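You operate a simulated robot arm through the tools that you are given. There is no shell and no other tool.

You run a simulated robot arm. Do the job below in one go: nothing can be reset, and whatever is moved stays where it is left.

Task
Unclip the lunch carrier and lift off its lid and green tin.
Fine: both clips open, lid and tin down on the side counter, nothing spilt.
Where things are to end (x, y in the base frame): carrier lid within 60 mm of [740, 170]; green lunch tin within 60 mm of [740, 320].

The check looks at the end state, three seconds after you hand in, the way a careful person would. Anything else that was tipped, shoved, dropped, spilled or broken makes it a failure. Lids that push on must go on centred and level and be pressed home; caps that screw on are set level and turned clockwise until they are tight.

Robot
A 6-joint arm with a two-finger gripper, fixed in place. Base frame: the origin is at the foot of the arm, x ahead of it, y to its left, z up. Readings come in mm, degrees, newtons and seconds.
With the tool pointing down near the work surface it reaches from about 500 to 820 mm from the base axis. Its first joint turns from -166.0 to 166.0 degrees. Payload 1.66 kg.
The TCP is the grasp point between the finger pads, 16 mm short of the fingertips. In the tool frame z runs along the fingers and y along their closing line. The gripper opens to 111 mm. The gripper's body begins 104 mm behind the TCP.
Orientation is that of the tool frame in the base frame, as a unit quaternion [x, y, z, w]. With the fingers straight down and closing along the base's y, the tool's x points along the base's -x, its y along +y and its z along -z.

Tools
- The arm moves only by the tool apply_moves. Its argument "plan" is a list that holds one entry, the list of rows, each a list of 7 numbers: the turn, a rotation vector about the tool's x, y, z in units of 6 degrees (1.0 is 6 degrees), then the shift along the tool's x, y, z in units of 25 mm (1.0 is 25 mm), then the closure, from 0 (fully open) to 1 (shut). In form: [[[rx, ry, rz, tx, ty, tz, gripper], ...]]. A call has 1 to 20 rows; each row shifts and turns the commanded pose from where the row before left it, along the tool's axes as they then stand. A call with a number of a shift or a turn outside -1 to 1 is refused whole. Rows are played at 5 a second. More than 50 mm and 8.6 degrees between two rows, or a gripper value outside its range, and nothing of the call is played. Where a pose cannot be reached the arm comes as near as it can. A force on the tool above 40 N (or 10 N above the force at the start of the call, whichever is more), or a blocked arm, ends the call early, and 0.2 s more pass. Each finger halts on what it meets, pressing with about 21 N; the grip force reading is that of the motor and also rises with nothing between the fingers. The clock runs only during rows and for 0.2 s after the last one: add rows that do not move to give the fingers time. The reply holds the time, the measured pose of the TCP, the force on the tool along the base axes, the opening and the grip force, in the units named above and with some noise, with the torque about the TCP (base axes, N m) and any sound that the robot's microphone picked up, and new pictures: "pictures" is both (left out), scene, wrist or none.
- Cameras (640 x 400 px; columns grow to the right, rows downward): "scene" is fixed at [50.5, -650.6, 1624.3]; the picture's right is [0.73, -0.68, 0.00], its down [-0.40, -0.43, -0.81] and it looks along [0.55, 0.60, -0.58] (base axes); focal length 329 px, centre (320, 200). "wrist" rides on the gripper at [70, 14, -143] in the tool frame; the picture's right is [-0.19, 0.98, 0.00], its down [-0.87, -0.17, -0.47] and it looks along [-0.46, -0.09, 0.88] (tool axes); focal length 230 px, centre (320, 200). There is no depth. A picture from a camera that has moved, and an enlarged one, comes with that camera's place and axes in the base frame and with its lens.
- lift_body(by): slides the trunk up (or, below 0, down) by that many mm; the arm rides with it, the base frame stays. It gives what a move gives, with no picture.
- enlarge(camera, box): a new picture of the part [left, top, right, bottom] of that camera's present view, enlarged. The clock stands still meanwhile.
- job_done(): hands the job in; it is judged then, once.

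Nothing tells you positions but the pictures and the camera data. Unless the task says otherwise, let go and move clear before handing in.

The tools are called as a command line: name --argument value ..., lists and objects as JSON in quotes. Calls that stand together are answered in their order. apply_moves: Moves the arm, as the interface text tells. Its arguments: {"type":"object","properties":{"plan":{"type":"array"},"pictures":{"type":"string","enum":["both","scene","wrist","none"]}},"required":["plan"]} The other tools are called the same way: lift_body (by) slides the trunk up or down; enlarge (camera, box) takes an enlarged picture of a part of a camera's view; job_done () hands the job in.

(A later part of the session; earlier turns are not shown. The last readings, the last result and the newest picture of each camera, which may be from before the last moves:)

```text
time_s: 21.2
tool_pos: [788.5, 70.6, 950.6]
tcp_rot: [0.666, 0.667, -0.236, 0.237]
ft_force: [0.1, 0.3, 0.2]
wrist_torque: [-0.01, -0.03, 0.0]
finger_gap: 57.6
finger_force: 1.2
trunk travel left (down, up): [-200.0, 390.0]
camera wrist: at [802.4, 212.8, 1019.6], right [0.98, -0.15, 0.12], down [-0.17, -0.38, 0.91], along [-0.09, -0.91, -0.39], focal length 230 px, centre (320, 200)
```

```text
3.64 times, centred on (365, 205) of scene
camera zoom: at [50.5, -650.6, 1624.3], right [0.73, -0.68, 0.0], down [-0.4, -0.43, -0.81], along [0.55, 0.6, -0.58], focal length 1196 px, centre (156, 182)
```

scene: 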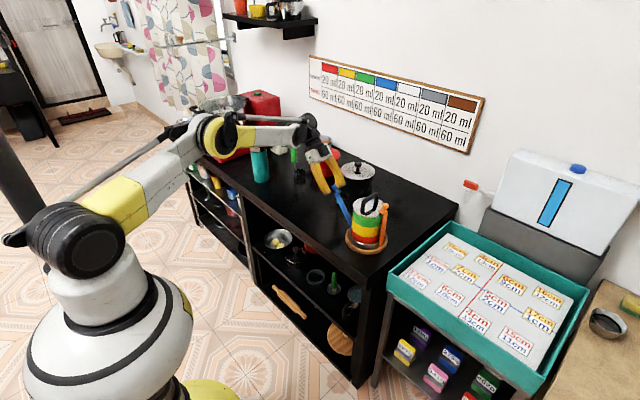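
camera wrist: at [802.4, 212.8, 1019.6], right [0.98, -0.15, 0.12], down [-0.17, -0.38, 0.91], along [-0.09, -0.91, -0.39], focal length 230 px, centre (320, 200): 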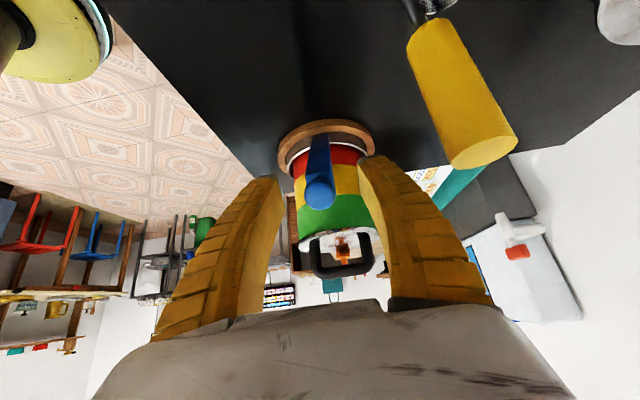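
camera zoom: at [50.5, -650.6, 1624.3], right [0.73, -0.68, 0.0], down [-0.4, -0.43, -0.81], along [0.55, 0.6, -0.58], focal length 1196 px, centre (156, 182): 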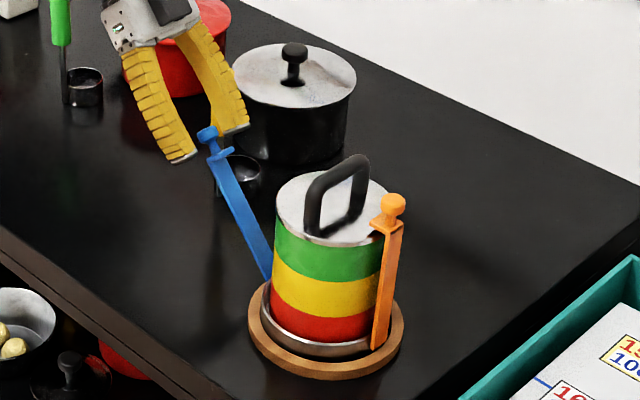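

Clip one stays open and the carrier stands upright. I'll back off along the tool, come upright, and turn back to the default orientation for the orange clip.

apply_moves --plan '[[[0, 0, 0, 0, 0, -0.8, 0.5], [0, 0, 0, 0, 0, -0.8, 0.5], [0, 0, 0, 0, 0, -0.8, 0.5], [0, 0.93, 0, 0, 0, -0.6, 0.5], [0, 0.93, 0, 0, 0, -0.6, 0.5], [0, 0.93, 0, 0, 0, -0.6, 0.5], [0, 0.93, 0, 0, 0, -0.4, 0.5], [0, 0.93, 0, 0, 0, 0, 0.5], [0, 0.93, 0, 0, 0, 0, 0.5], [0, 0.95, 0, 0, 0, 0, 0.5], [0, 0, 0, 0, 0, 0, 0.5]]]'

```text
time_s: 23.6
tool_pos: [788.9, 136.0, 1044.7]
tcp_rot: [0.707, 0.707, 0.001, -0.002]
ft_force: [0.0, 0.0, 0.6]
wrist_torque: [0.01, -0.03, 0.01]
finger_gap: 57.7
finger_force: 1.7
trunk travel left (down, up): [-200.0, 390.0]
camera wrist: at [802.2, 204.4, 1189.1], right [0.98, -0.19, 0.0], down [-0.17, -0.87, 0.47], along [-0.09, -0.46, -0.88], focal length 230 px, centre (320, 200)
```

scene: 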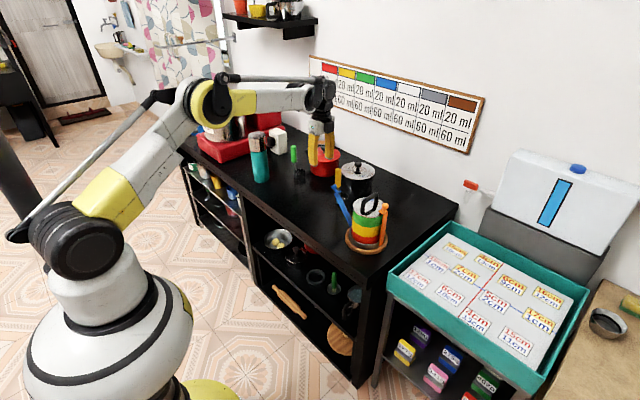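
wrist: 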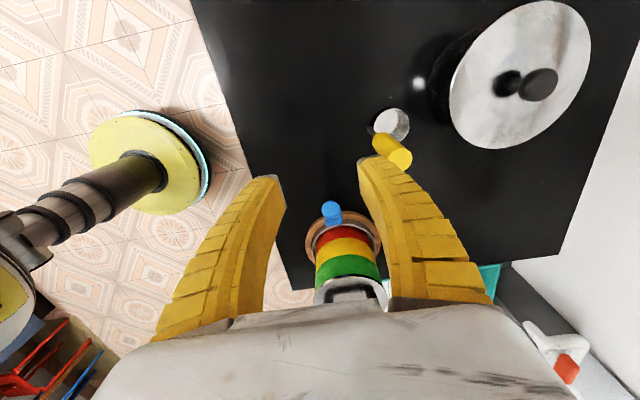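

apply_moves --plan '[[[0, 0, 0, 0, -0.8, -0.8, 0.5], [0, 0, 0, 0, -0.8, -0.8, 0.5], [0, 0, 0, 0, -0.8, -0.8, 0.5], [0, 0, 0, -0.8, -0.8, 0, 0.5], [0, 0, -1, 0, 0, 0, 0.5], [0, 0, -1, 0, 0, 0, 0.5], [0, 0, -1, 0, 0, 0, 0.5], [0, 0, -1, 0, 0, 0, 0.5], [0, 0, -1, 0, 0, 0, 0.5], [0, 0, -1, 0, 0, 0, 0.5], [0, 0, -1, 0, 0, 0, 0.5], [0, 0, -1, 0, 0, 0, 0.5], [0, 0, -1, 0, 0, 0, 0.5], [0, 0, -1, 0, 0, 0, 0.5], [0, 0, -1, 0, 0, 0, 0.5], [0, 0, -1, 0, 0, 0, 0.5], [0, 0, -1, 0, 0, 0, 0.5], [0, 0, -1, 0, 0, 0, 0.5], [0, 0, -1, 0, 0, 0, 0.5], [0, 0, 0, 0, 0, 0, 0.5]]]'

enlarge --camera "scene" --box '[325, 175, 405, 260]'

enlarge --camera "wrist" --box '[80, 160, 280, 280]'

```text
time_s: 27.8
tool_pos: [709.1, 114.1, 1104.0]
tcp_rot: [-0.001, 1.0, 0.0, 0.0]
ft_force: [0.7, 0.5, 0.5]
wrist_torque: [-0.02, 0.01, 0.0]
finger_gap: 57.6
finger_force: 1.8
trunk travel left (down, up): [-200.0, 390.0]
camera wrist: at [639.3, 126.7, 1248.7], right [0.19, 0.98, 0.0], down [0.87, -0.17, 0.47], along [0.46, -0.09, -0.88], focal length 230 px, centre (320, 200)
```

scene: 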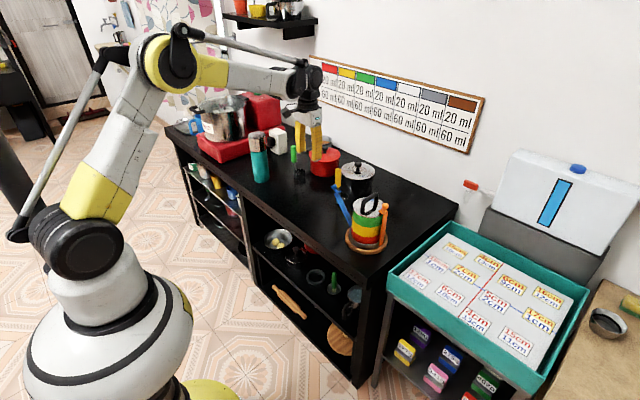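
wrist: 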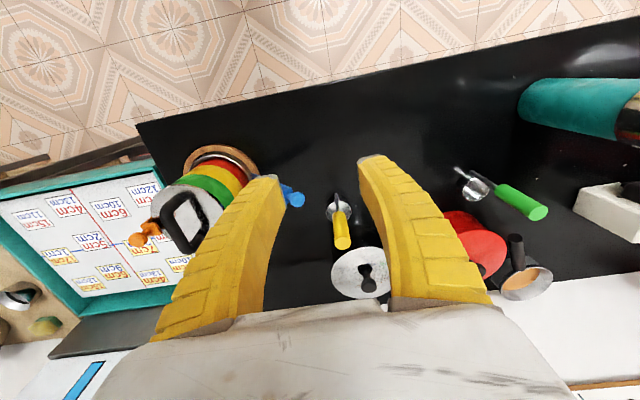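

```text
4.71 times, centred on (365, 218) of scene
camera zoom: at [50.5, -650.6, 1624.3], right [0.73, -0.68, 0.0], down [-0.4, -0.43, -0.81], along [0.55, 0.6, -0.58], focal length 1548 px, centre (108, 118)
```

zoom: 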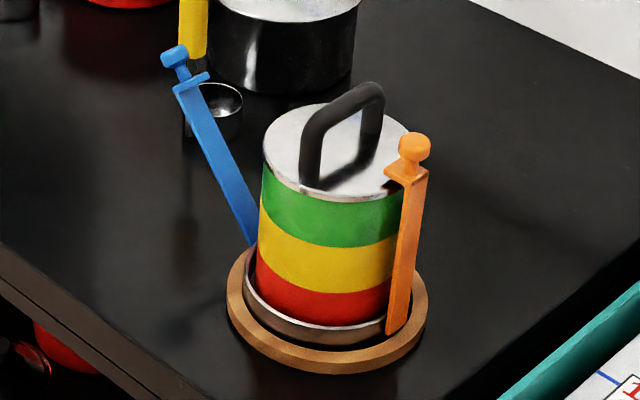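

```text
3.20 times, centred on (180, 220) of wrist
camera zoom: at [639.3, 126.7, 1248.7], right [0.19, 0.98, 0.0], down [0.87, -0.17, 0.47], along [0.46, -0.09, -0.88], focal length 736 px, centre (768, 136)
```

zoom: 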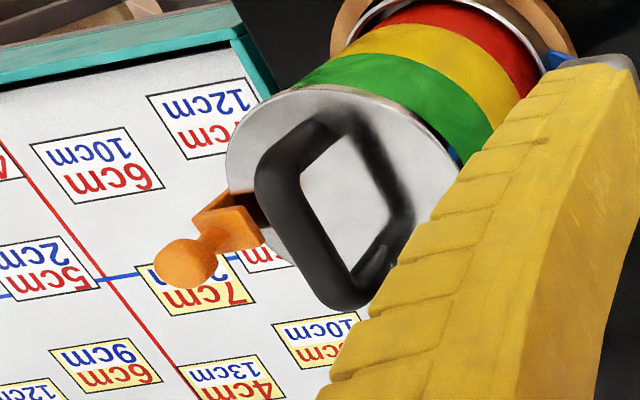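

Blue is well open and the carrier is straight. For the orange clip I'll push the knob outward from inside with closed fingers. I'll tilt the tool slightly forward to gain reach, and stage above the gap between the handle and the orange knob.

apply_moves --plan '[[[0, 0, 0, -0.26, -0.984, 0.1, 1], [0, 0, 0, -0.26, -0.984, 0.1, 1], [0, 0, 0, -0.26, -0.984, 0.1, 1], [0, 0, 0, -0.26, -0.984, 0.1, 1], [0, 0, 0, -0.26, -0.984, 0.1, 1], [0, 0, 0, -0.26, -0.984, 0.1, 1], [0, 0, 0, -0.26, -0.984, 0.1, 1], [0, 0, 0, -0.26, -0.984, 0.1, 1], [0, 0, 0, -0.26, -0.984, 0.1, 1], [0, 0, 0, -0.26, -0.984, 0.1, 1], [0, -0.5, 0, 0, 0, 0, 1], [0, -0.5, 0, 0, 0, 0, 1], [0, -0.5, 0, 0, 0, 0, 1], [0, -0.5, 0, 0, 0, 0, 1], [0, -0.5, 0, 0, 0, 0, 1], [0, 0, 0, 0, 0, 0, 1]]]'

enlarge --camera "wrist" --box '[220, 100, 420, 260]'

enlarge --camera "scene" --box '[325, 150, 425, 260]'

```text
time_s: 31.2
tool_pos: [773.7, -130.4, 1080.2]
tcp_rot: [0.001, 0.991, 0.001, 0.131]
ft_force: [-0.7, 0.5, -0.7]
wrist_torque: [0.0, -0.01, 0.0]
finger_gap: 0.2
finger_force: 21.0
trunk travel left (down, up): [-200.0, 390.0]
camera wrist: at [669.9, -118.5, 1201.0], right [0.18, 0.98, 0.05], down [0.71, -0.17, 0.68], along [0.68, -0.09, -0.73], focal length 230 px, centre (320, 200)
```

scene: 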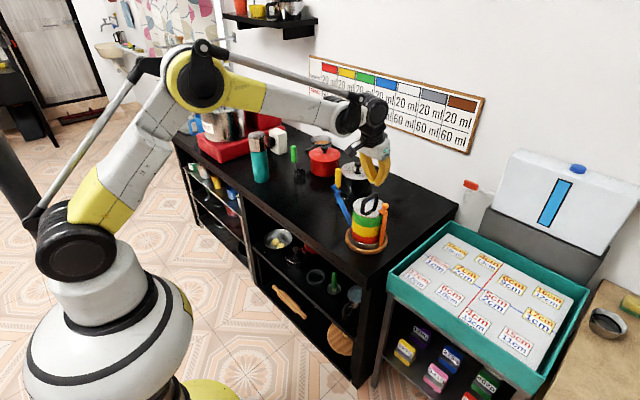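
wrist: 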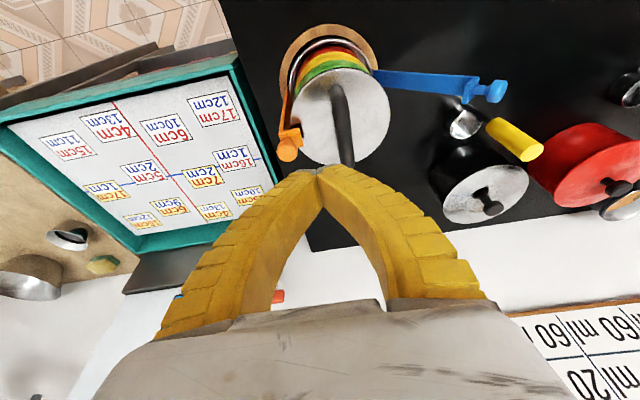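

```text
2.50 times, centred on (320, 180) of wrist
camera zoom: at [669.9, -118.5, 1201.0], right [0.18, 0.98, 0.05], down [0.71, -0.17, 0.68], along [0.68, -0.09, -0.73], focal length 575 px, centre (320, 250)
```

zoom: 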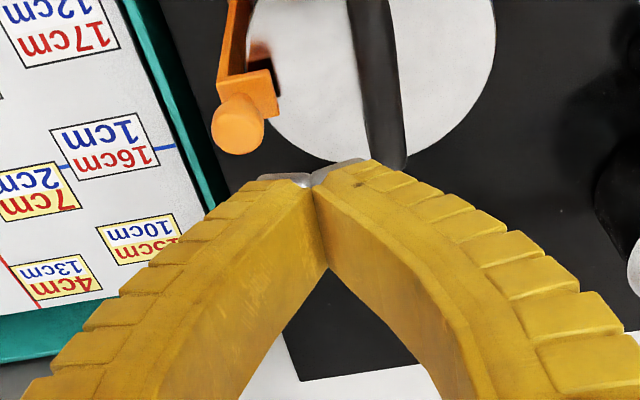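

```text
3.64 times, centred on (375, 205) of scene
camera zoom: at [50.5, -650.6, 1624.3], right [0.73, -0.68, 0.0], down [-0.4, -0.43, -0.81], along [0.55, 0.6, -0.58], focal length 1196 px, centre (120, 182)
```

zoom: 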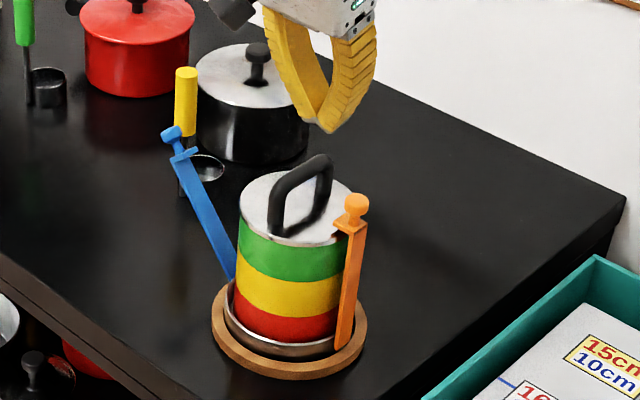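

The closed fingers bow too wide for that gap. I'll straddle the orange knob loosely along y with about a 40 mm gap and push it with the inner finger. First I'll position just above the knob.

apply_moves --plan '[[[0, 0, 0, 0.07, -0.84, 0, 0.64], [0, 0, 0, 0.07, -0.84, 0, 0.64], [0, 0, 0, 0.07, 0, 0.9, 0.64], [0, 0, 0, 0.07, 0, 0.9, 0.64], [0, 0, 0, 0, 0, 0.7, 0.64], [0, 0, 0, 0, 0, 0, 0.64]]]'

enlarge --camera "wrist" --box '[220, 100, 420, 260]'

enlarge --camera "scene" --box '[325, 150, 425, 260]'

```text
time_s: 32.6
tool_pos: [781.8, -173.1, 1015.5]
tcp_rot: [-0.001, 0.991, 0.003, 0.131]
ft_force: [-0.2, 0.8, -0.9]
wrist_torque: [0.02, 0.01, -0.03]
finger_gap: 42.6
finger_force: 1.1
trunk travel left (down, up): [-200.0, 390.0]
camera wrist: at [678.7, -159.4, 1137.2], right [0.18, 0.98, 0.05], down [0.71, -0.17, 0.68], along [0.68, -0.09, -0.73], focal length 230 px, centre (320, 200)
```

scene: 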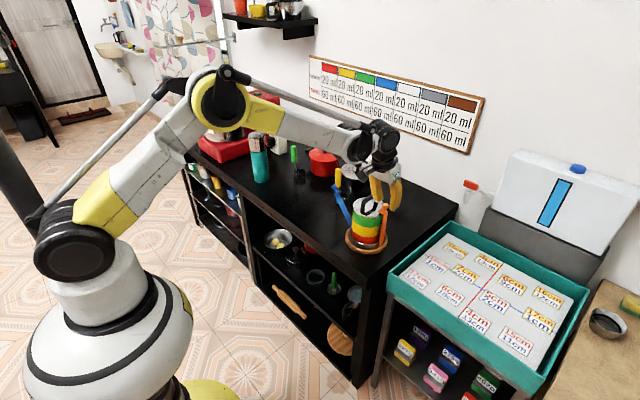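
wrist: 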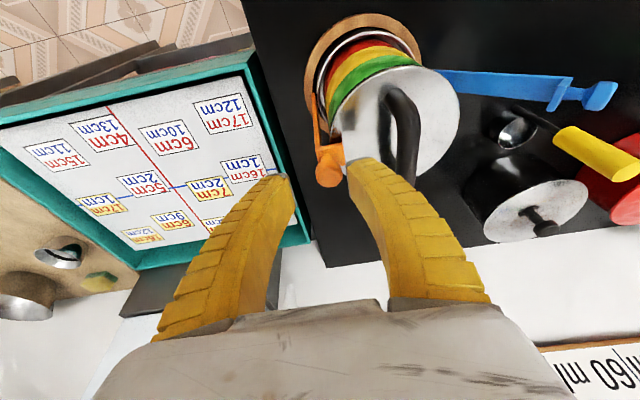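

```text
2.50 times, centred on (320, 180) of wrist
camera zoom: at [678.7, -159.4, 1137.2], right [0.18, 0.98, 0.05], down [0.71, -0.17, 0.68], along [0.68, -0.09, -0.73], focal length 575 px, centre (320, 250)
```

zoom: 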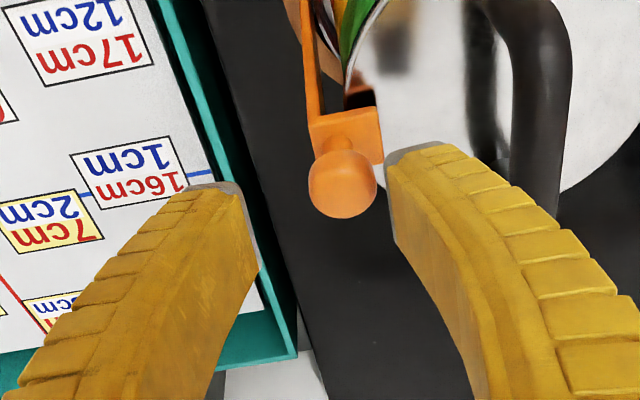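

```text
3.64 times, centred on (375, 205) of scene
camera zoom: at [50.5, -650.6, 1624.3], right [0.73, -0.68, 0.0], down [-0.4, -0.43, -0.81], along [0.55, 0.6, -0.58], focal length 1196 px, centre (120, 182)
```

zoom: 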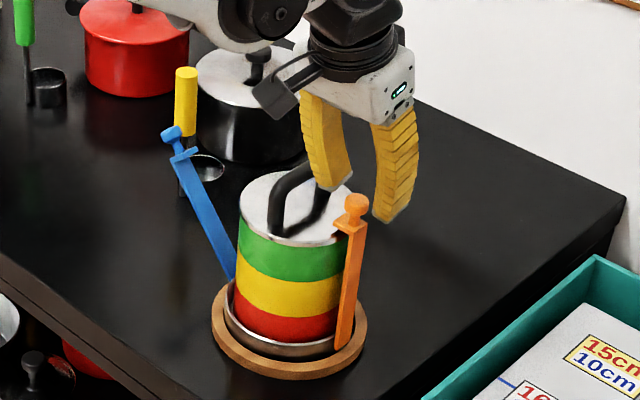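

apply_moves --plan '[[[0, 0, 0, 0, 0, 0.43, 0.64], [0, 0, 0, 0, 0, 0.43, 0.64], [0, 0, 0, 0, -0.2, 0, 0.64], [0, 0, 0, 0, -0.3, 0, 0.64], [0, 0, 0, 0, -0.3, 0, 0.64], [0, 0, 0, 0, 0, 0, 0.64]]]'

enlarge --camera "wrist" --box '[220, 100, 420, 260]'

enlarge --camera "scene" --box '[325, 150, 425, 260]'

```text
time_s: 34.0
tool_pos: [788.5, -191.4, 997.1]
tcp_rot: [0.001, 0.991, 0.002, 0.131]
ft_force: [-0.3, 1.0, 0.8]
wrist_torque: [0.0, -0.02, 0.0]
finger_gap: 42.6
finger_force: 1.2
trunk travel left (down, up): [-200.0, 390.0]
camera wrist: at [685.3, -179.6, 1118.2], right [0.18, 0.98, 0.05], down [0.71, -0.17, 0.68], along [0.68, -0.09, -0.73], focal length 230 px, centre (320, 200)
```

scene: 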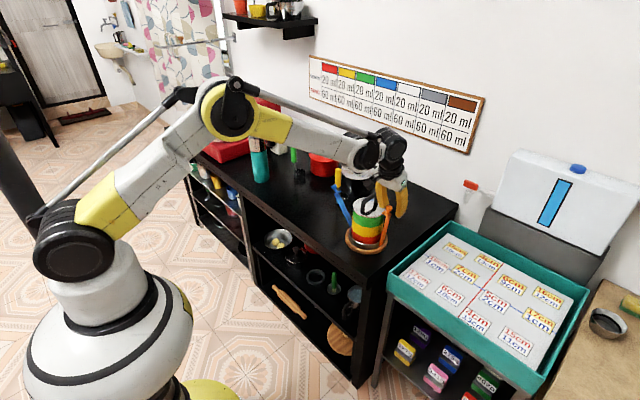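
wrist: 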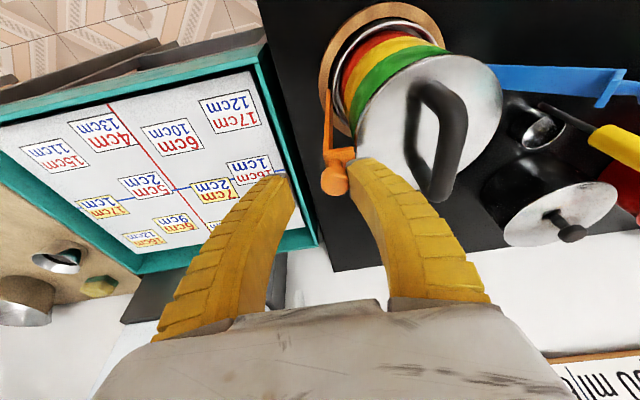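

```text
2.50 times, centred on (320, 180) of wrist
camera zoom: at [685.3, -179.6, 1118.2], right [0.18, 0.98, 0.05], down [0.71, -0.17, 0.68], along [0.68, -0.09, -0.73], focal length 575 px, centre (320, 250)
```

zoom: 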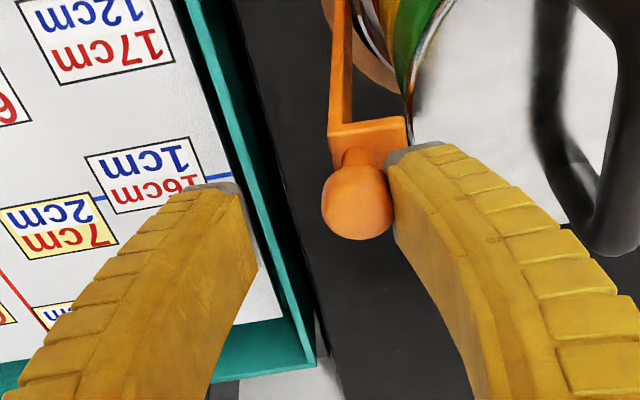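

```text
3.64 times, centred on (375, 205) of scene
camera zoom: at [50.5, -650.6, 1624.3], right [0.73, -0.68, 0.0], down [-0.4, -0.43, -0.81], along [0.55, 0.6, -0.58], focal length 1196 px, centre (120, 182)
```

zoom: 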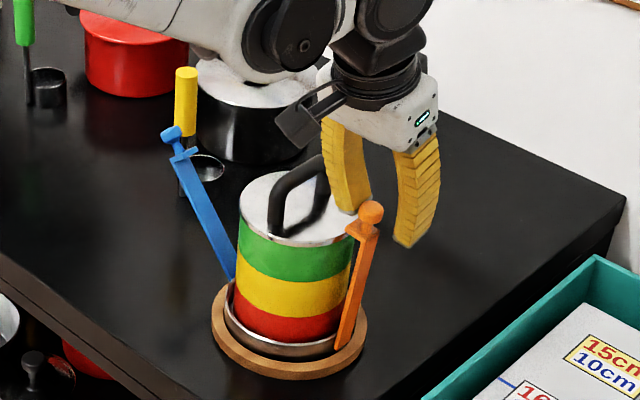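

The orange clip swings with almost no force. I'll keep pushing it outward along its arc.

apply_moves --plan '[[[0, 0, 0, 0.03, -0.5, 0.116, 0.64], [0, 0, 0, 0.018, -0.34, 0.066, 0.64], [0, 0, 0, 0.018, -0.34, 0.066, 0.64], [0, 0, 0, 0.018, -0.34, 0.066, 0.64], [0, 0, 0, 0.031, -0.327, 0.116, 0.64], [0, 0, 0, 0.031, -0.327, 0.116, 0.64], [0, 0, 0, 0, 0, 0, 0.64]]]'

enlarge --camera "wrist" --box '[220, 100, 420, 260]'

enlarge --camera "scene" --box '[325, 150, 425, 260]'

```text
time_s: 35.6
tool_pos: [790.0, -246.2, 982.3]
tcp_rot: [0.0, 0.991, 0.002, 0.131]
ft_force: [-0.1, 0.0, -0.6]
wrist_torque: [-0.01, 0.02, 0.04]
finger_gap: 42.4
finger_force: 2.1
trunk travel left (down, up): [-200.0, 390.0]
camera wrist: at [685.5, -234.3, 1103.1], right [0.18, 0.98, 0.05], down [0.71, -0.17, 0.68], along [0.68, -0.09, -0.73], focal length 230 px, centre (320, 200)
```

scene: 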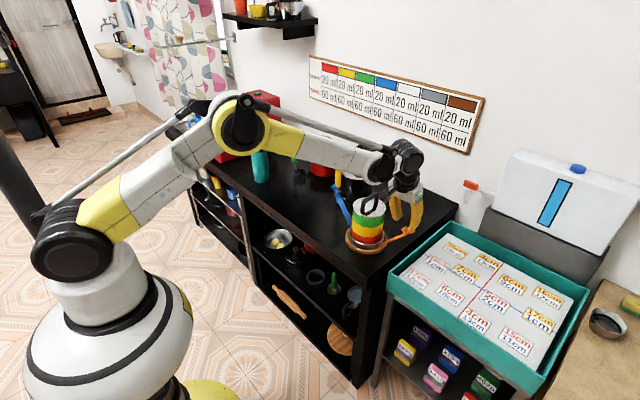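
wrist: 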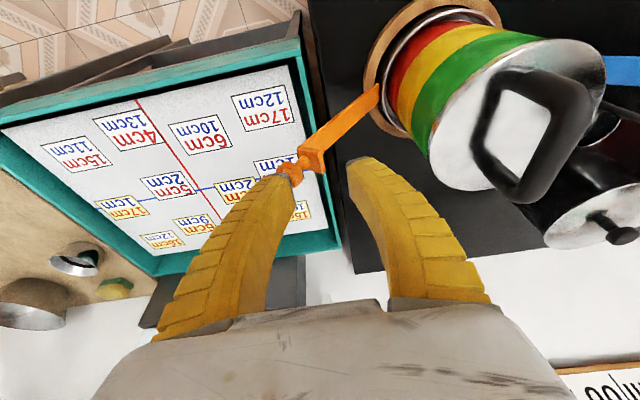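

```text
2.50 times, centred on (320, 180) of wrist
camera zoom: at [685.5, -234.3, 1103.1], right [0.18, 0.98, 0.05], down [0.71, -0.17, 0.68], along [0.68, -0.09, -0.73], focal length 575 px, centre (320, 250)
```

zoom: 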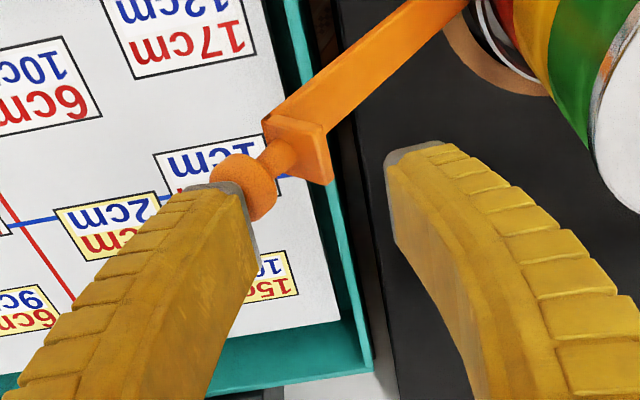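

```text
3.64 times, centred on (375, 205) of scene
camera zoom: at [50.5, -650.6, 1624.3], right [0.73, -0.68, 0.0], down [-0.4, -0.43, -0.81], along [0.55, 0.6, -0.58], focal length 1196 px, centre (120, 182)
```

zoom: 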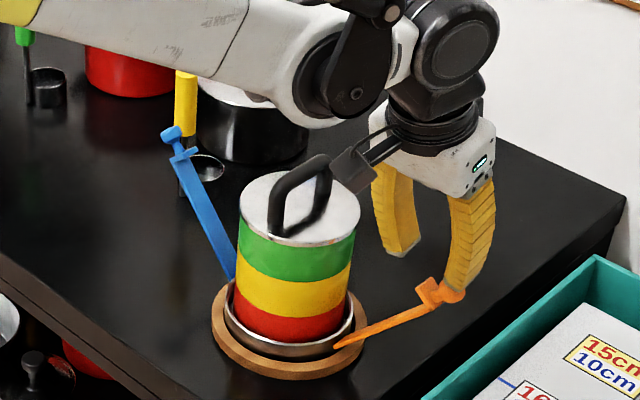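

The orange clip snapped outward to about the same open angle as the blue one, so both look open. I'll rise away and inspect.

apply_moves --plan '[[[0, 0, 0, 0, 0.1, -0.8, 0.64], [0, 0, 0, 0, 0.3, -0.8, 0.64], [0, 0, 0, 0, 0.3, -0.9, 0.64], [0, 0, 0, 0, 0, -0.9, 0.64], [0, 0.5, 0, 0, 0, -0.5, 0.5], [0, 0.5, 0, 0, 0, 0, 0.5], [0, 0.5, 0, 0, 0, 0, 0.5], [0, 0.5, 0, 0, 0, 0, 0.5], [0, 0.5, 0, 0, 0, 0, 0.5], [0, 0, 0, 0.5, 0.5, 0, 0.5], [0, 0, 0, 0.5, 0.8, 0, 0.5], [0, 0, 0, 0.5, 0.8, 0, 0.5], [0, 0, 0, 0.5, 0.8, 0, 0.5], [0, 0, 0, 0, 0, 0, 0.5]]]'

enlarge --camera "wrist" --box '[220, 80, 420, 280]'

enlarge --camera "scene" --box '[325, 165, 425, 260]'

```text
time_s: 38.6
tool_pos: [712.2, -157.1, 1075.2]
tcp_rot: [0.001, 1.0, 0.002, 0.0]
ft_force: [0.4, 0.8, 0.2]
wrist_torque: [-0.01, 0.0, -0.02]
finger_gap: 57.6
finger_force: 1.4
trunk travel left (down, up): [-200.0, 390.0]
camera wrist: at [643.2, -144.4, 1219.0], right [0.19, 0.98, 0.0], down [0.87, -0.17, 0.47], along [0.46, -0.09, -0.88], focal length 230 px, centre (320, 200)
```

scene: 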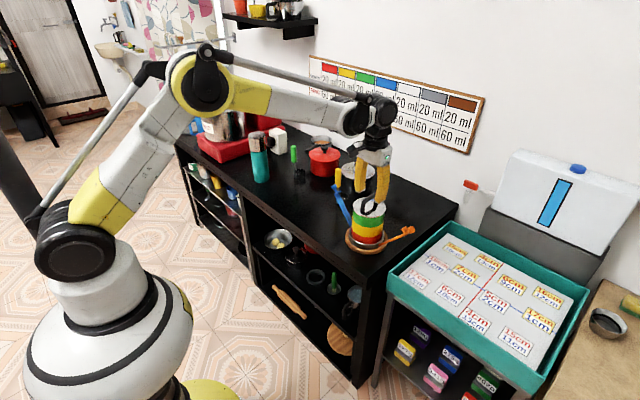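
wrist: 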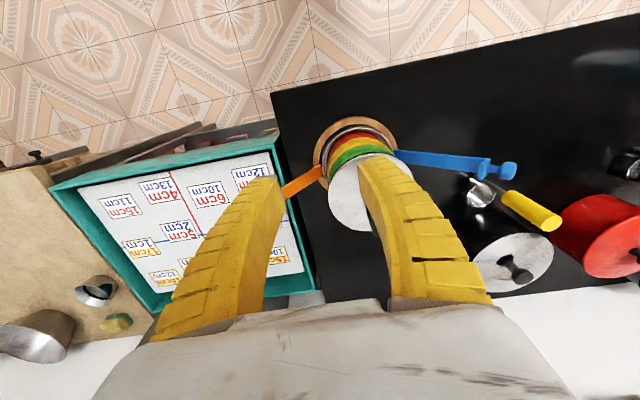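

```text
2.00 times, centred on (320, 180) of wrist
camera zoom: at [643.2, -144.4, 1219.0], right [0.19, 0.98, 0.0], down [0.87, -0.17, 0.47], along [0.46, -0.09, -0.88], focal length 460 px, centre (320, 240)
```

zoom: 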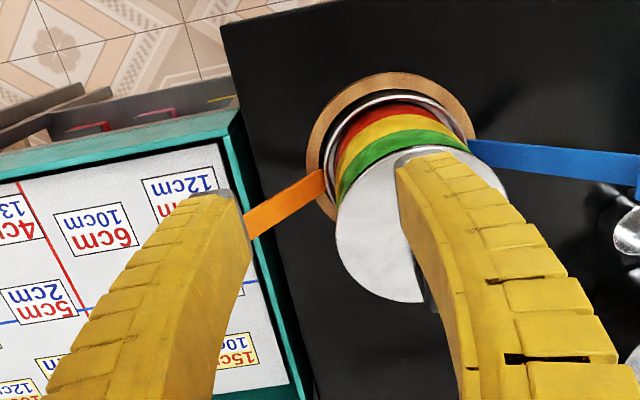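

```text
4.21 times, centred on (375, 212) of scene
camera zoom: at [50.5, -650.6, 1624.3], right [0.73, -0.68, 0.0], down [-0.4, -0.43, -0.81], along [0.55, 0.6, -0.58], focal length 1385 px, centre (88, 147)
```

zoom: 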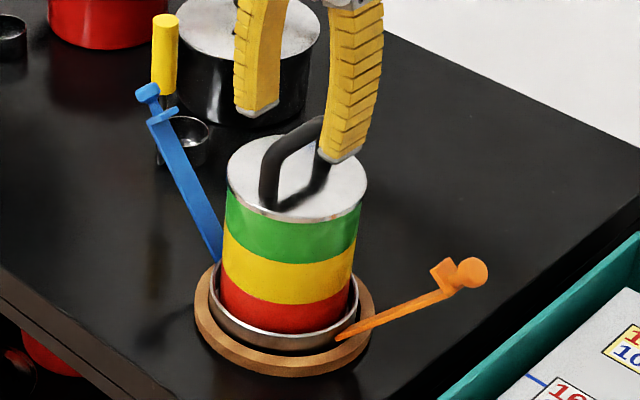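

Both clips now lean out symmetrically at about 36° from vertical. I'll line up over the carrier axis to measure the lid handle.

apply_moves --plan '[[[0, 0, 0, 0, 0.7, -0.3, 0.3], [0, 0, 0, 0, 0.7, -0.3, 0.3], [0, 0, 0, 0, 0.7, 0, 0.3], [0, 0, 0, 0, 0, 0, 0.3]]]' --pictures "wrist"

enlarge --camera "wrist" --box '[240, 100, 420, 270]'

enlarge --camera "scene" --box '[340, 185, 400, 240]'

```text
time_s: 39.6
tool_pos: [713.2, -103.1, 1092.8]
tcp_rot: [0.0, 1.0, 0.002, 0.0]
ft_force: [0.0, 0.1, 0.1]
wrist_torque: [0.01, -0.02, 0.02]
finger_gap: 79.0
finger_force: 1.5
trunk travel left (down, up): [-200.0, 390.0]
camera wrist: at [643.2, -91.5, 1236.3], right [0.19, 0.98, 0.0], down [0.87, -0.17, 0.47], along [0.46, -0.09, -0.88], focal length 230 px, centre (320, 200)
```

wrist: 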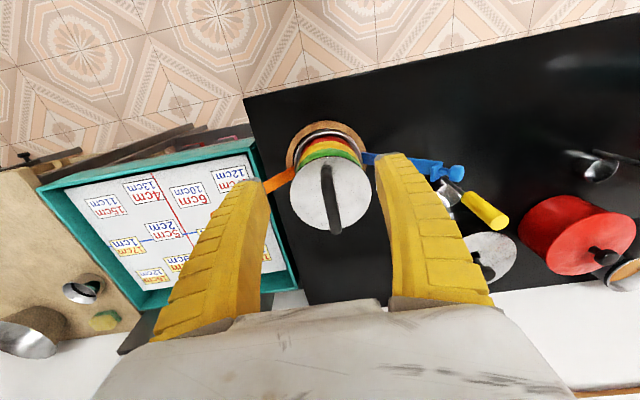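

```text
2.35 times, centred on (330, 185) of wrist
camera zoom: at [643.2, -91.5, 1236.3], right [0.19, 0.98, 0.0], down [0.87, -0.17, 0.47], along [0.46, -0.09, -0.88], focal length 541 px, centre (296, 235)
```

zoom: 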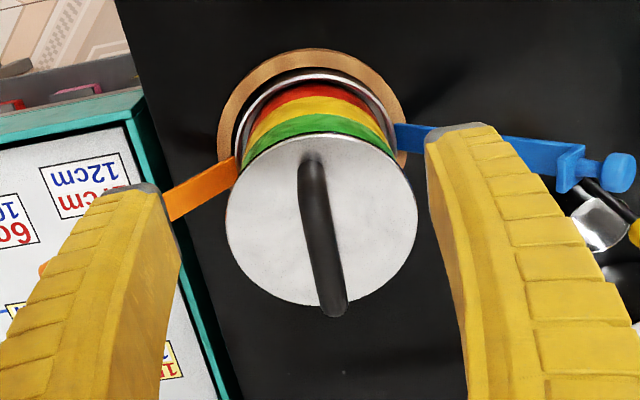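

```text
7.27 times, centred on (370, 212) of scene
camera zoom: at [50.5, -650.6, 1624.3], right [0.73, -0.68, 0.0], down [-0.4, -0.43, -0.81], along [0.55, 0.6, -0.58], focal length 2393 px, centre (-44, 109)
```

zoom: 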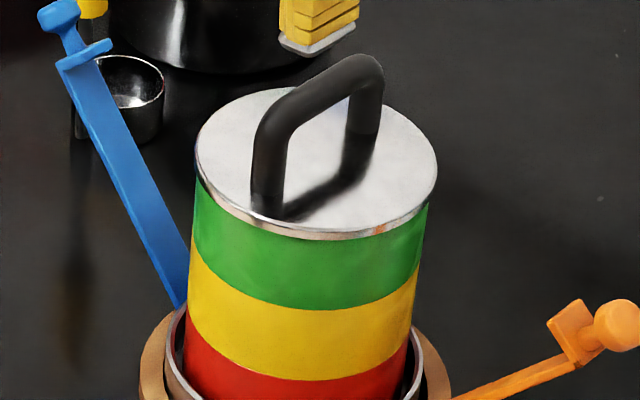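

The lid centre is at about (788, -104.5) and the handle bar runs along x there, at z≈978. I'll move above the handle and descend around it.

apply_moves --plan '[[[0, 0, 0, -0.75, -0.02, 0.4, 0.45], [0, 0, 0, -0.75, -0.02, 0.6, 0.45], [0, 0, 0, -0.75, -0.02, 0.8, 0.45], [0, 0, 0, -0.75, -0.02, 1.0, 0.45], [0, 0, 0, 0, 0, 0, 0.45]]]'

enlarge --camera "wrist" --box '[220, 80, 420, 240]'

enlarge --camera "scene" --box '[330, 170, 410, 240]'

```text
time_s: 40.8
tool_pos: [786.7, -108.0, 1018.8]
tcp_rot: [0.0, 1.0, 0.002, 0.0]
ft_force: [-0.6, 0.2, -0.4]
wrist_torque: [-0.01, 0.0, 0.01]
finger_gap: 63.0
finger_force: 1.5
trunk travel left (down, up): [-200.0, 390.0]
camera wrist: at [716.7, -95.7, 1163.6], right [0.19, 0.98, 0.0], down [0.87, -0.17, 0.47], along [0.46, -0.09, -0.88], focal length 230 px, centre (320, 200)
```

scene: 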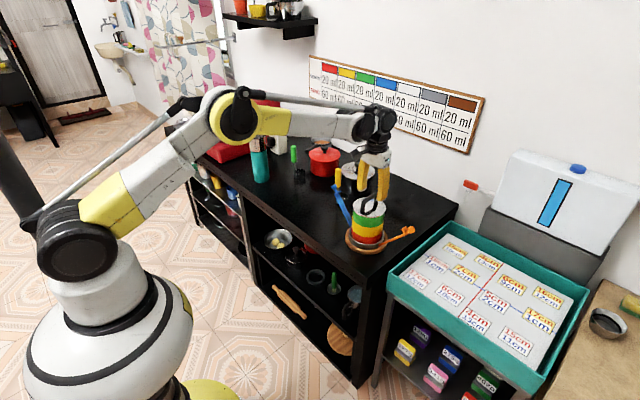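
wrist: 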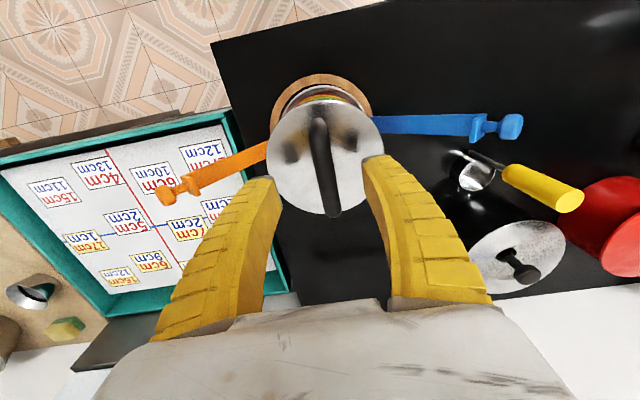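

```text
2.50 times, centred on (320, 160) of wrist
camera zoom: at [716.7, -95.7, 1163.6], right [0.19, 0.98, 0.0], down [0.87, -0.17, 0.47], along [0.46, -0.09, -0.88], focal length 575 px, centre (320, 300)
```

zoom: 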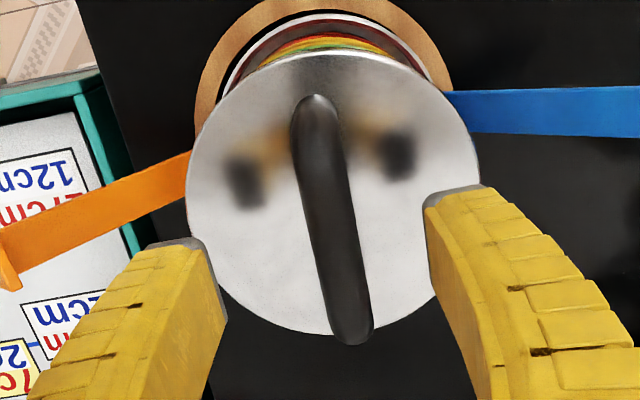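

```text
5.71 times, centred on (370, 205) of scene
camera zoom: at [50.5, -650.6, 1624.3], right [0.73, -0.68, 0.0], down [-0.4, -0.43, -0.81], along [0.55, 0.6, -0.58], focal length 1880 px, centre (34, 171)
```

zoom: 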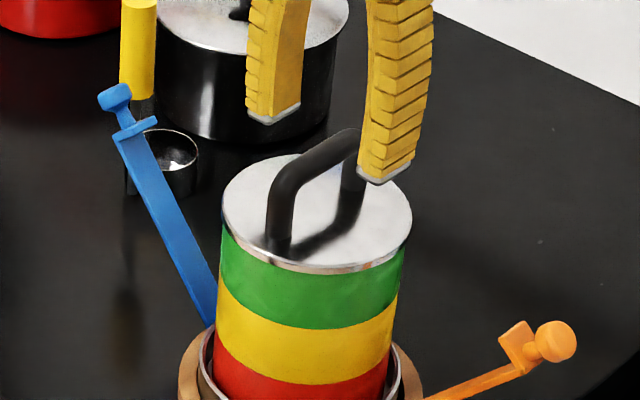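

The tins look about 108–110 mm wide, so I'll decide how to grasp the green one once the lid is off. I'll descend on the lid handle now with a small y correction.

apply_moves --plan '[[[0, 0, 0, 0, 0.15, 0.5, 0.45], [0, 0, 0, 0, 0, 0.6, 0.45], [0, 0, 0, 0, 0, 0.57, 0.45], [0, 0, 0, 0, 0, 0, 0.45], [0, 0, 0, 0, 0, 0, 0.7], [0, 0, 0, 0, 0, 0, 0.85], [0, 0, 0, 0, 0, 0, 1], [0, 0, 0, 0, 0, 0, 1], [0, 0, 0, 0, 0, 0, 1]]]'

enlarge --camera "wrist" --box '[220, 80, 420, 240]'

enlarge --camera "scene" --box '[330, 170, 410, 240]'

```text
time_s: 42.8
tool_pos: [787.1, -103.9, 978.7]
tcp_rot: [0.0, 1.0, 0.002, -0.001]
ft_force: [-0.4, 0.5, -1.8]
wrist_torque: [0.01, -0.03, 0.0]
finger_gap: 6.1
finger_force: 21.1
trunk travel left (down, up): [-200.0, 390.0]
camera wrist: at [717.9, -90.8, 1123.3], right [0.19, 0.98, 0.0], down [0.87, -0.17, 0.47], along [0.46, -0.09, -0.88], focal length 230 px, centre (320, 200)
```

scene: 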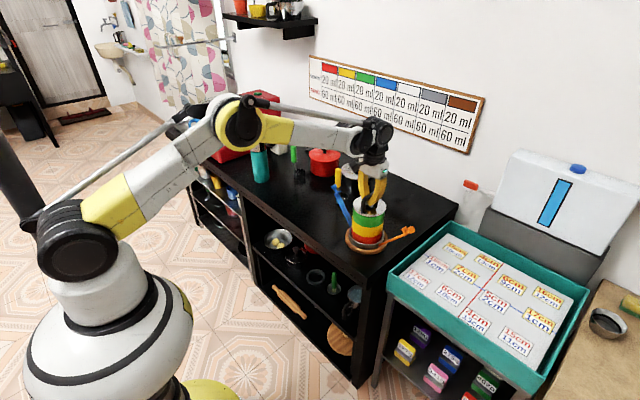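
wrist: 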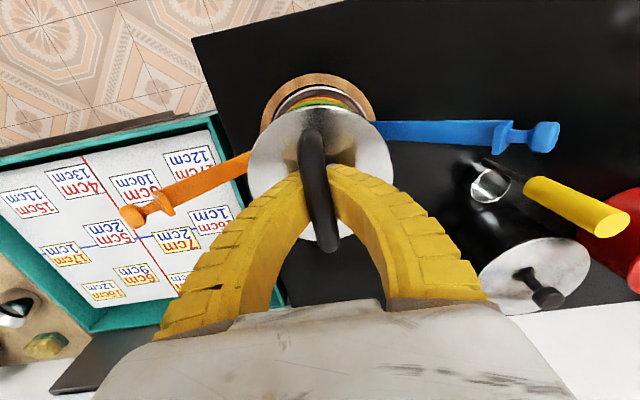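

```text
2.50 times, centred on (320, 160) of wrist
camera zoom: at [717.9, -90.8, 1123.3], right [0.19, 0.98, 0.0], down [0.87, -0.17, 0.47], along [0.46, -0.09, -0.88], focal length 575 px, centre (320, 300)
```

zoom: 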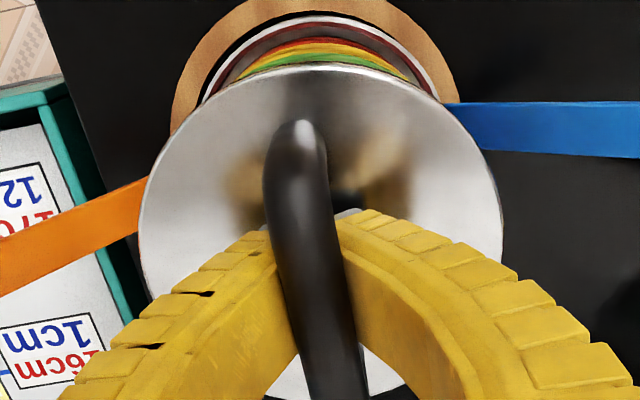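

```text
5.71 times, centred on (370, 205) of scene
camera zoom: at [50.5, -650.6, 1624.3], right [0.73, -0.68, 0.0], down [-0.4, -0.43, -0.81], along [0.55, 0.6, -0.58], focal length 1880 px, centre (34, 171)
```

zoom: 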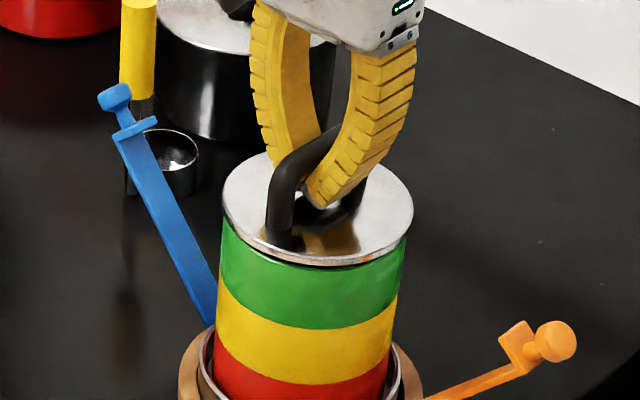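

The handle is held firmly with the fingers closed under the bar. I'll lift the lid straight up.

apply_moves --plan '[[[0, 0, 0, 0, 0, -0.2, 1], [0, 0, 0, 0, 0, -0.3, 1], [0, 0, 0, 0, 0, -0.4, 1], [0, 0, 0, 0, 0, -0.5, 1], [0, 0, 0, 0, 0, -0.6, 1], [0, 0, 0, 0, 0, -0.6, 1], [0, 0, 0, 0, 0, -0.6, 1], [0, 0, 0, 0, 0, -0.6, 1], [0, 0, 0, 0, 0, 0, 1]]]'

enlarge --camera "scene" --box '[325, 150, 425, 260]'

```text
time_s: 44.8
tool_pos: [789.1, -102.8, 1073.1]
tcp_rot: [0.0, 1.0, 0.001, 0.0]
ft_force: [0.3, -0.4, 0.1]
wrist_torque: [-0.01, 0.0, -0.03]
finger_gap: 0.0
finger_force: 21.3
trunk travel left (down, up): [-200.0, 390.0]
camera wrist: at [719.8, -90.0, 1217.4], right [0.19, 0.98, 0.0], down [0.87, -0.17, 0.47], along [0.46, -0.09, -0.88], focal length 230 px, centre (320, 200)
```

scene: 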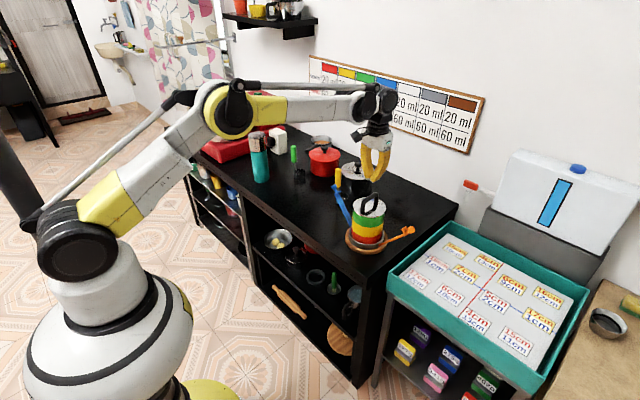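
wrist: 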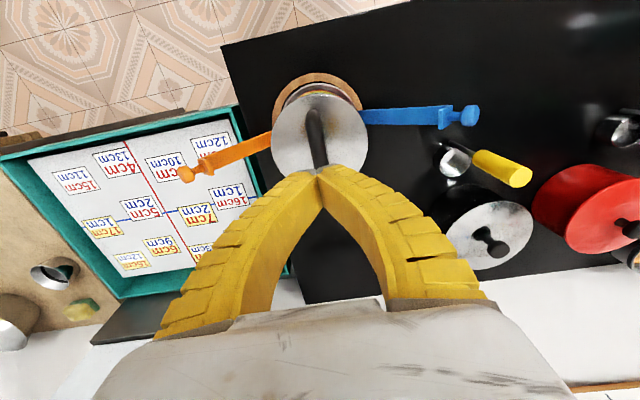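

```text
3.64 times, centred on (375, 205) of scene
camera zoom: at [50.5, -650.6, 1624.3], right [0.73, -0.68, 0.0], down [-0.4, -0.43, -0.81], along [0.55, 0.6, -0.58], focal length 1196 px, centre (120, 182)
```

zoom: 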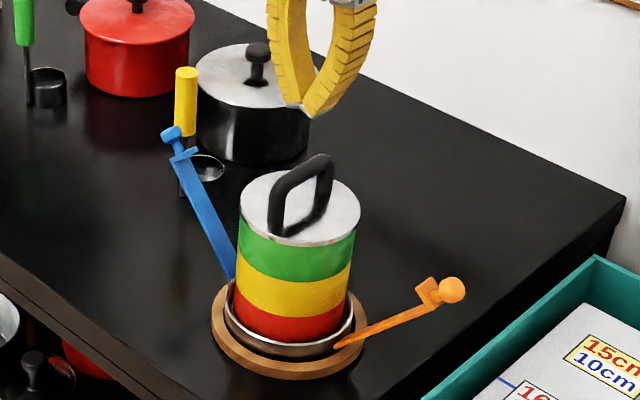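

The handle slipped out of the fingers and the lid stayed on. I'll look at it closely before trying again.

enlarge --camera "scene" --box '[340, 185, 400, 240]'

enlarge --camera "wrist" --box '[250, 60, 390, 180]'

```text
7.27 times, centred on (370, 212) of scene
camera zoom: at [50.5, -650.6, 1624.3], right [0.73, -0.68, 0.0], down [-0.4, -0.43, -0.81], along [0.55, 0.6, -0.58], focal length 2393 px, centre (-44, 109)
```

zoom: 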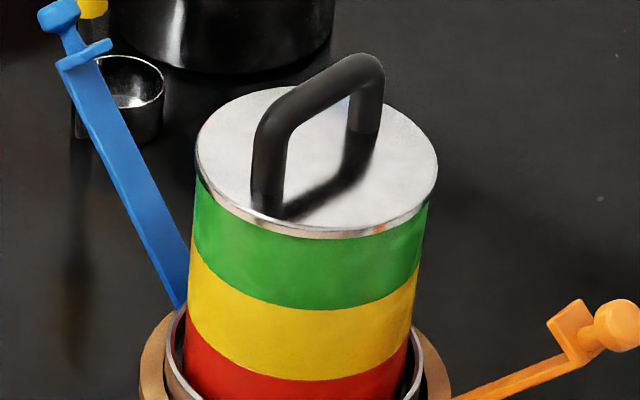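

```text
3.33 times, centred on (320, 120) of wrist
camera zoom: at [719.8, -90.0, 1217.4], right [0.19, 0.98, 0.0], down [0.87, -0.17, 0.47], along [0.46, -0.09, -0.88], focal length 767 px, centre (320, 467)
```

zoom: 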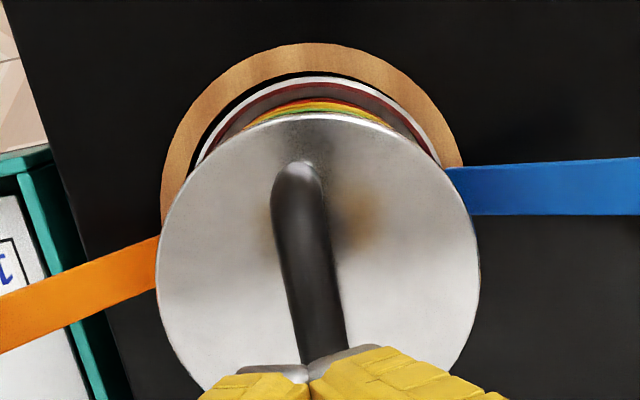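

The handle bar's centre is actually near z≈992, so I gripped it about 13 mm too low. I'll re-grip with the bar right at the TCP and lift in small steps, watching the force.

apply_moves --plan '[[[0, 0, 0, 0, -0.08, 0, 0.55], [0, 0, 0, 0, 0, 0.6, 0.55], [0, 0, 0, 0, 0, 0.7, 0.55], [0, 0, 0, 0, 0, 0.7, 0.55], [0, 0, 0, 0, 0, 0.7, 0.55], [0, 0, 0, 0, 0, 0.55, 0.55], [0, 0, 0, 0, 0, 0, 0.55], [0, 0, 0, 0, 0, 0, 0.75], [0, 0, 0, 0, 0, 0, 1], [0, 0, 0, 0, 0, 0, 1], [0, 0, 0, 0, 0, 0, 1]]]'

enlarge --camera "scene" --box '[340, 175, 400, 240]'

```text
time_s: 47.2
tool_pos: [789.2, -104.9, 995.1]
tcp_rot: [0.0, 1.0, 0.002, 0.0]
ft_force: [0.9, -0.4, 1.6]
wrist_torque: [0.01, -0.01, 0.04]
finger_gap: 12.6
finger_force: 21.2
trunk travel left (down, up): [-200.0, 390.0]
camera wrist: at [720.9, -92.3, 1138.8], right [0.19, 0.98, 0.0], down [0.87, -0.17, 0.47], along [0.46, -0.09, -0.88], focal length 230 px, centre (320, 200)
```

scene: 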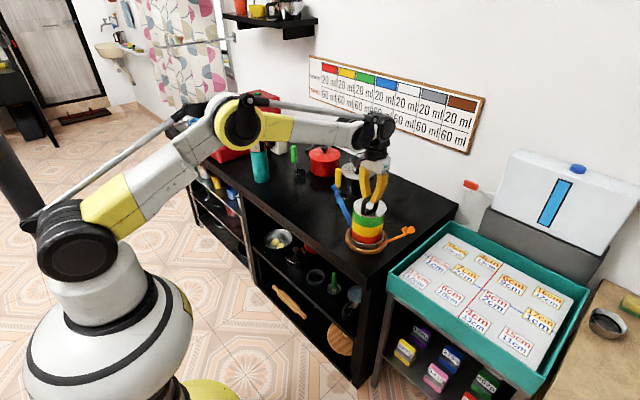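
wrist: 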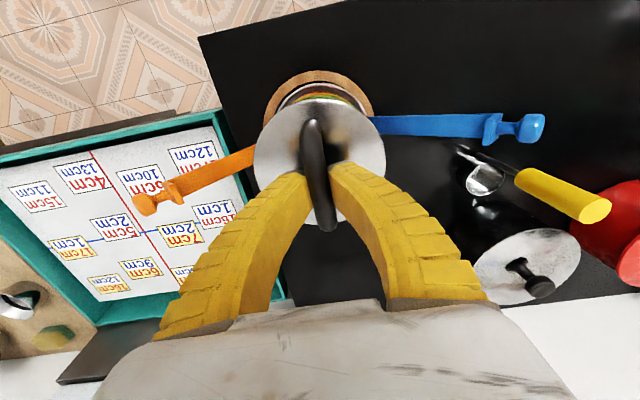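

```text
6.15 times, centred on (370, 208) of scene
camera zoom: at [50.5, -650.6, 1624.3], right [0.73, -0.68, 0.0], down [-0.4, -0.43, -0.81], along [0.55, 0.6, -0.58], focal length 2025 px, centre (12, 154)
```

zoom: 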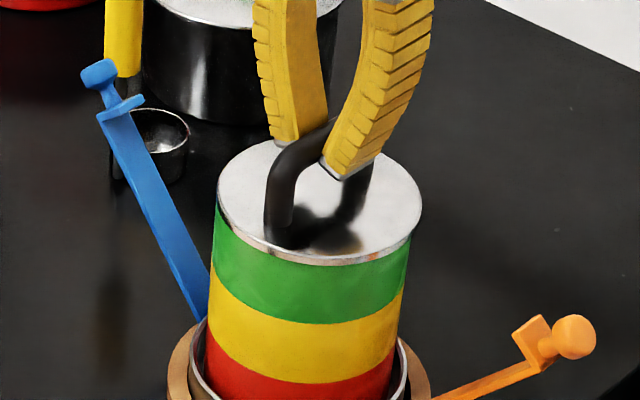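

apply_moves --plan '[[[0, 0, 0, 0, 0, -0.1, 1], [0, 0, 0, 0, 0, -0.1, 1], [0, 0, 0, 0, 0, 0, 1]]]' --pictures "none"

enlarge --camera "scene" --box '[340, 175, 400, 240]'

```text
time_s: 48.0
tool_pos: [789.9, -104.5, 998.2]
tcp_rot: [0.0, 1.0, 0.002, 0.0]
ft_force: [-0.5, -0.3, -1.0]
wrist_torque: [0.04, -0.02, 0.01]
finger_gap: 11.5
finger_force: 21.3
trunk travel left (down, up): [-200.0, 390.0]
```

```text
6.15 times, centred on (370, 208) of scene
camera zoom: at [50.5, -650.6, 1624.3], right [0.73, -0.68, 0.0], down [-0.4, -0.43, -0.81], along [0.55, 0.6, -0.58], focal length 2025 px, centre (12, 154)
```

zoom: 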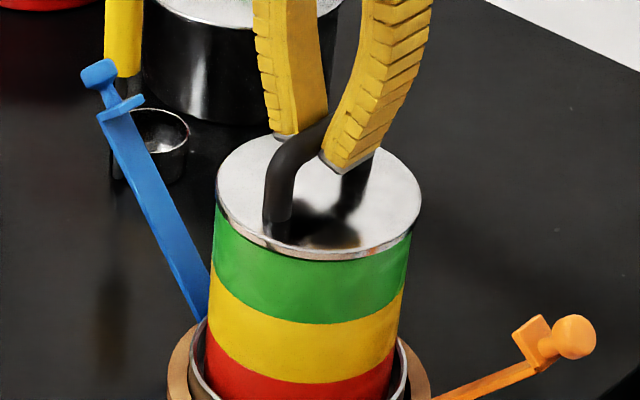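

apply_moves --plan '[[[0, 0, 0, 0, 0, -0.15, 1], [0, 0, 0, 0, 0, -0.15, 1], [0, 0, 0, 0, 0, -0.15, 1], [0, 0, 0, 0, 0, 0, 1]]]' --pictures "none"

enlarge --camera "scene" --box '[340, 175, 400, 240]'

```text
time_s: 49.0
tool_pos: [789.0, -103.6, 1009.4]
tcp_rot: [0.0, 1.0, 0.002, 0.0]
ft_force: [0.5, -0.5, -0.8]
wrist_torque: [0.0, 0.0, -0.01]
finger_gap: 11.4
finger_force: 20.6
trunk travel left (down, up): [-200.0, 390.0]
```

```text
6.15 times, centred on (370, 208) of scene
camera zoom: at [50.5, -650.6, 1624.3], right [0.73, -0.68, 0.0], down [-0.4, -0.43, -0.81], along [0.55, 0.6, -0.58], focal length 2025 px, centre (12, 154)
```

zoom: 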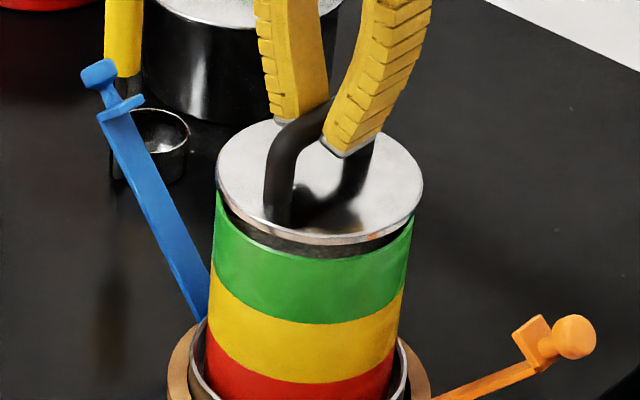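

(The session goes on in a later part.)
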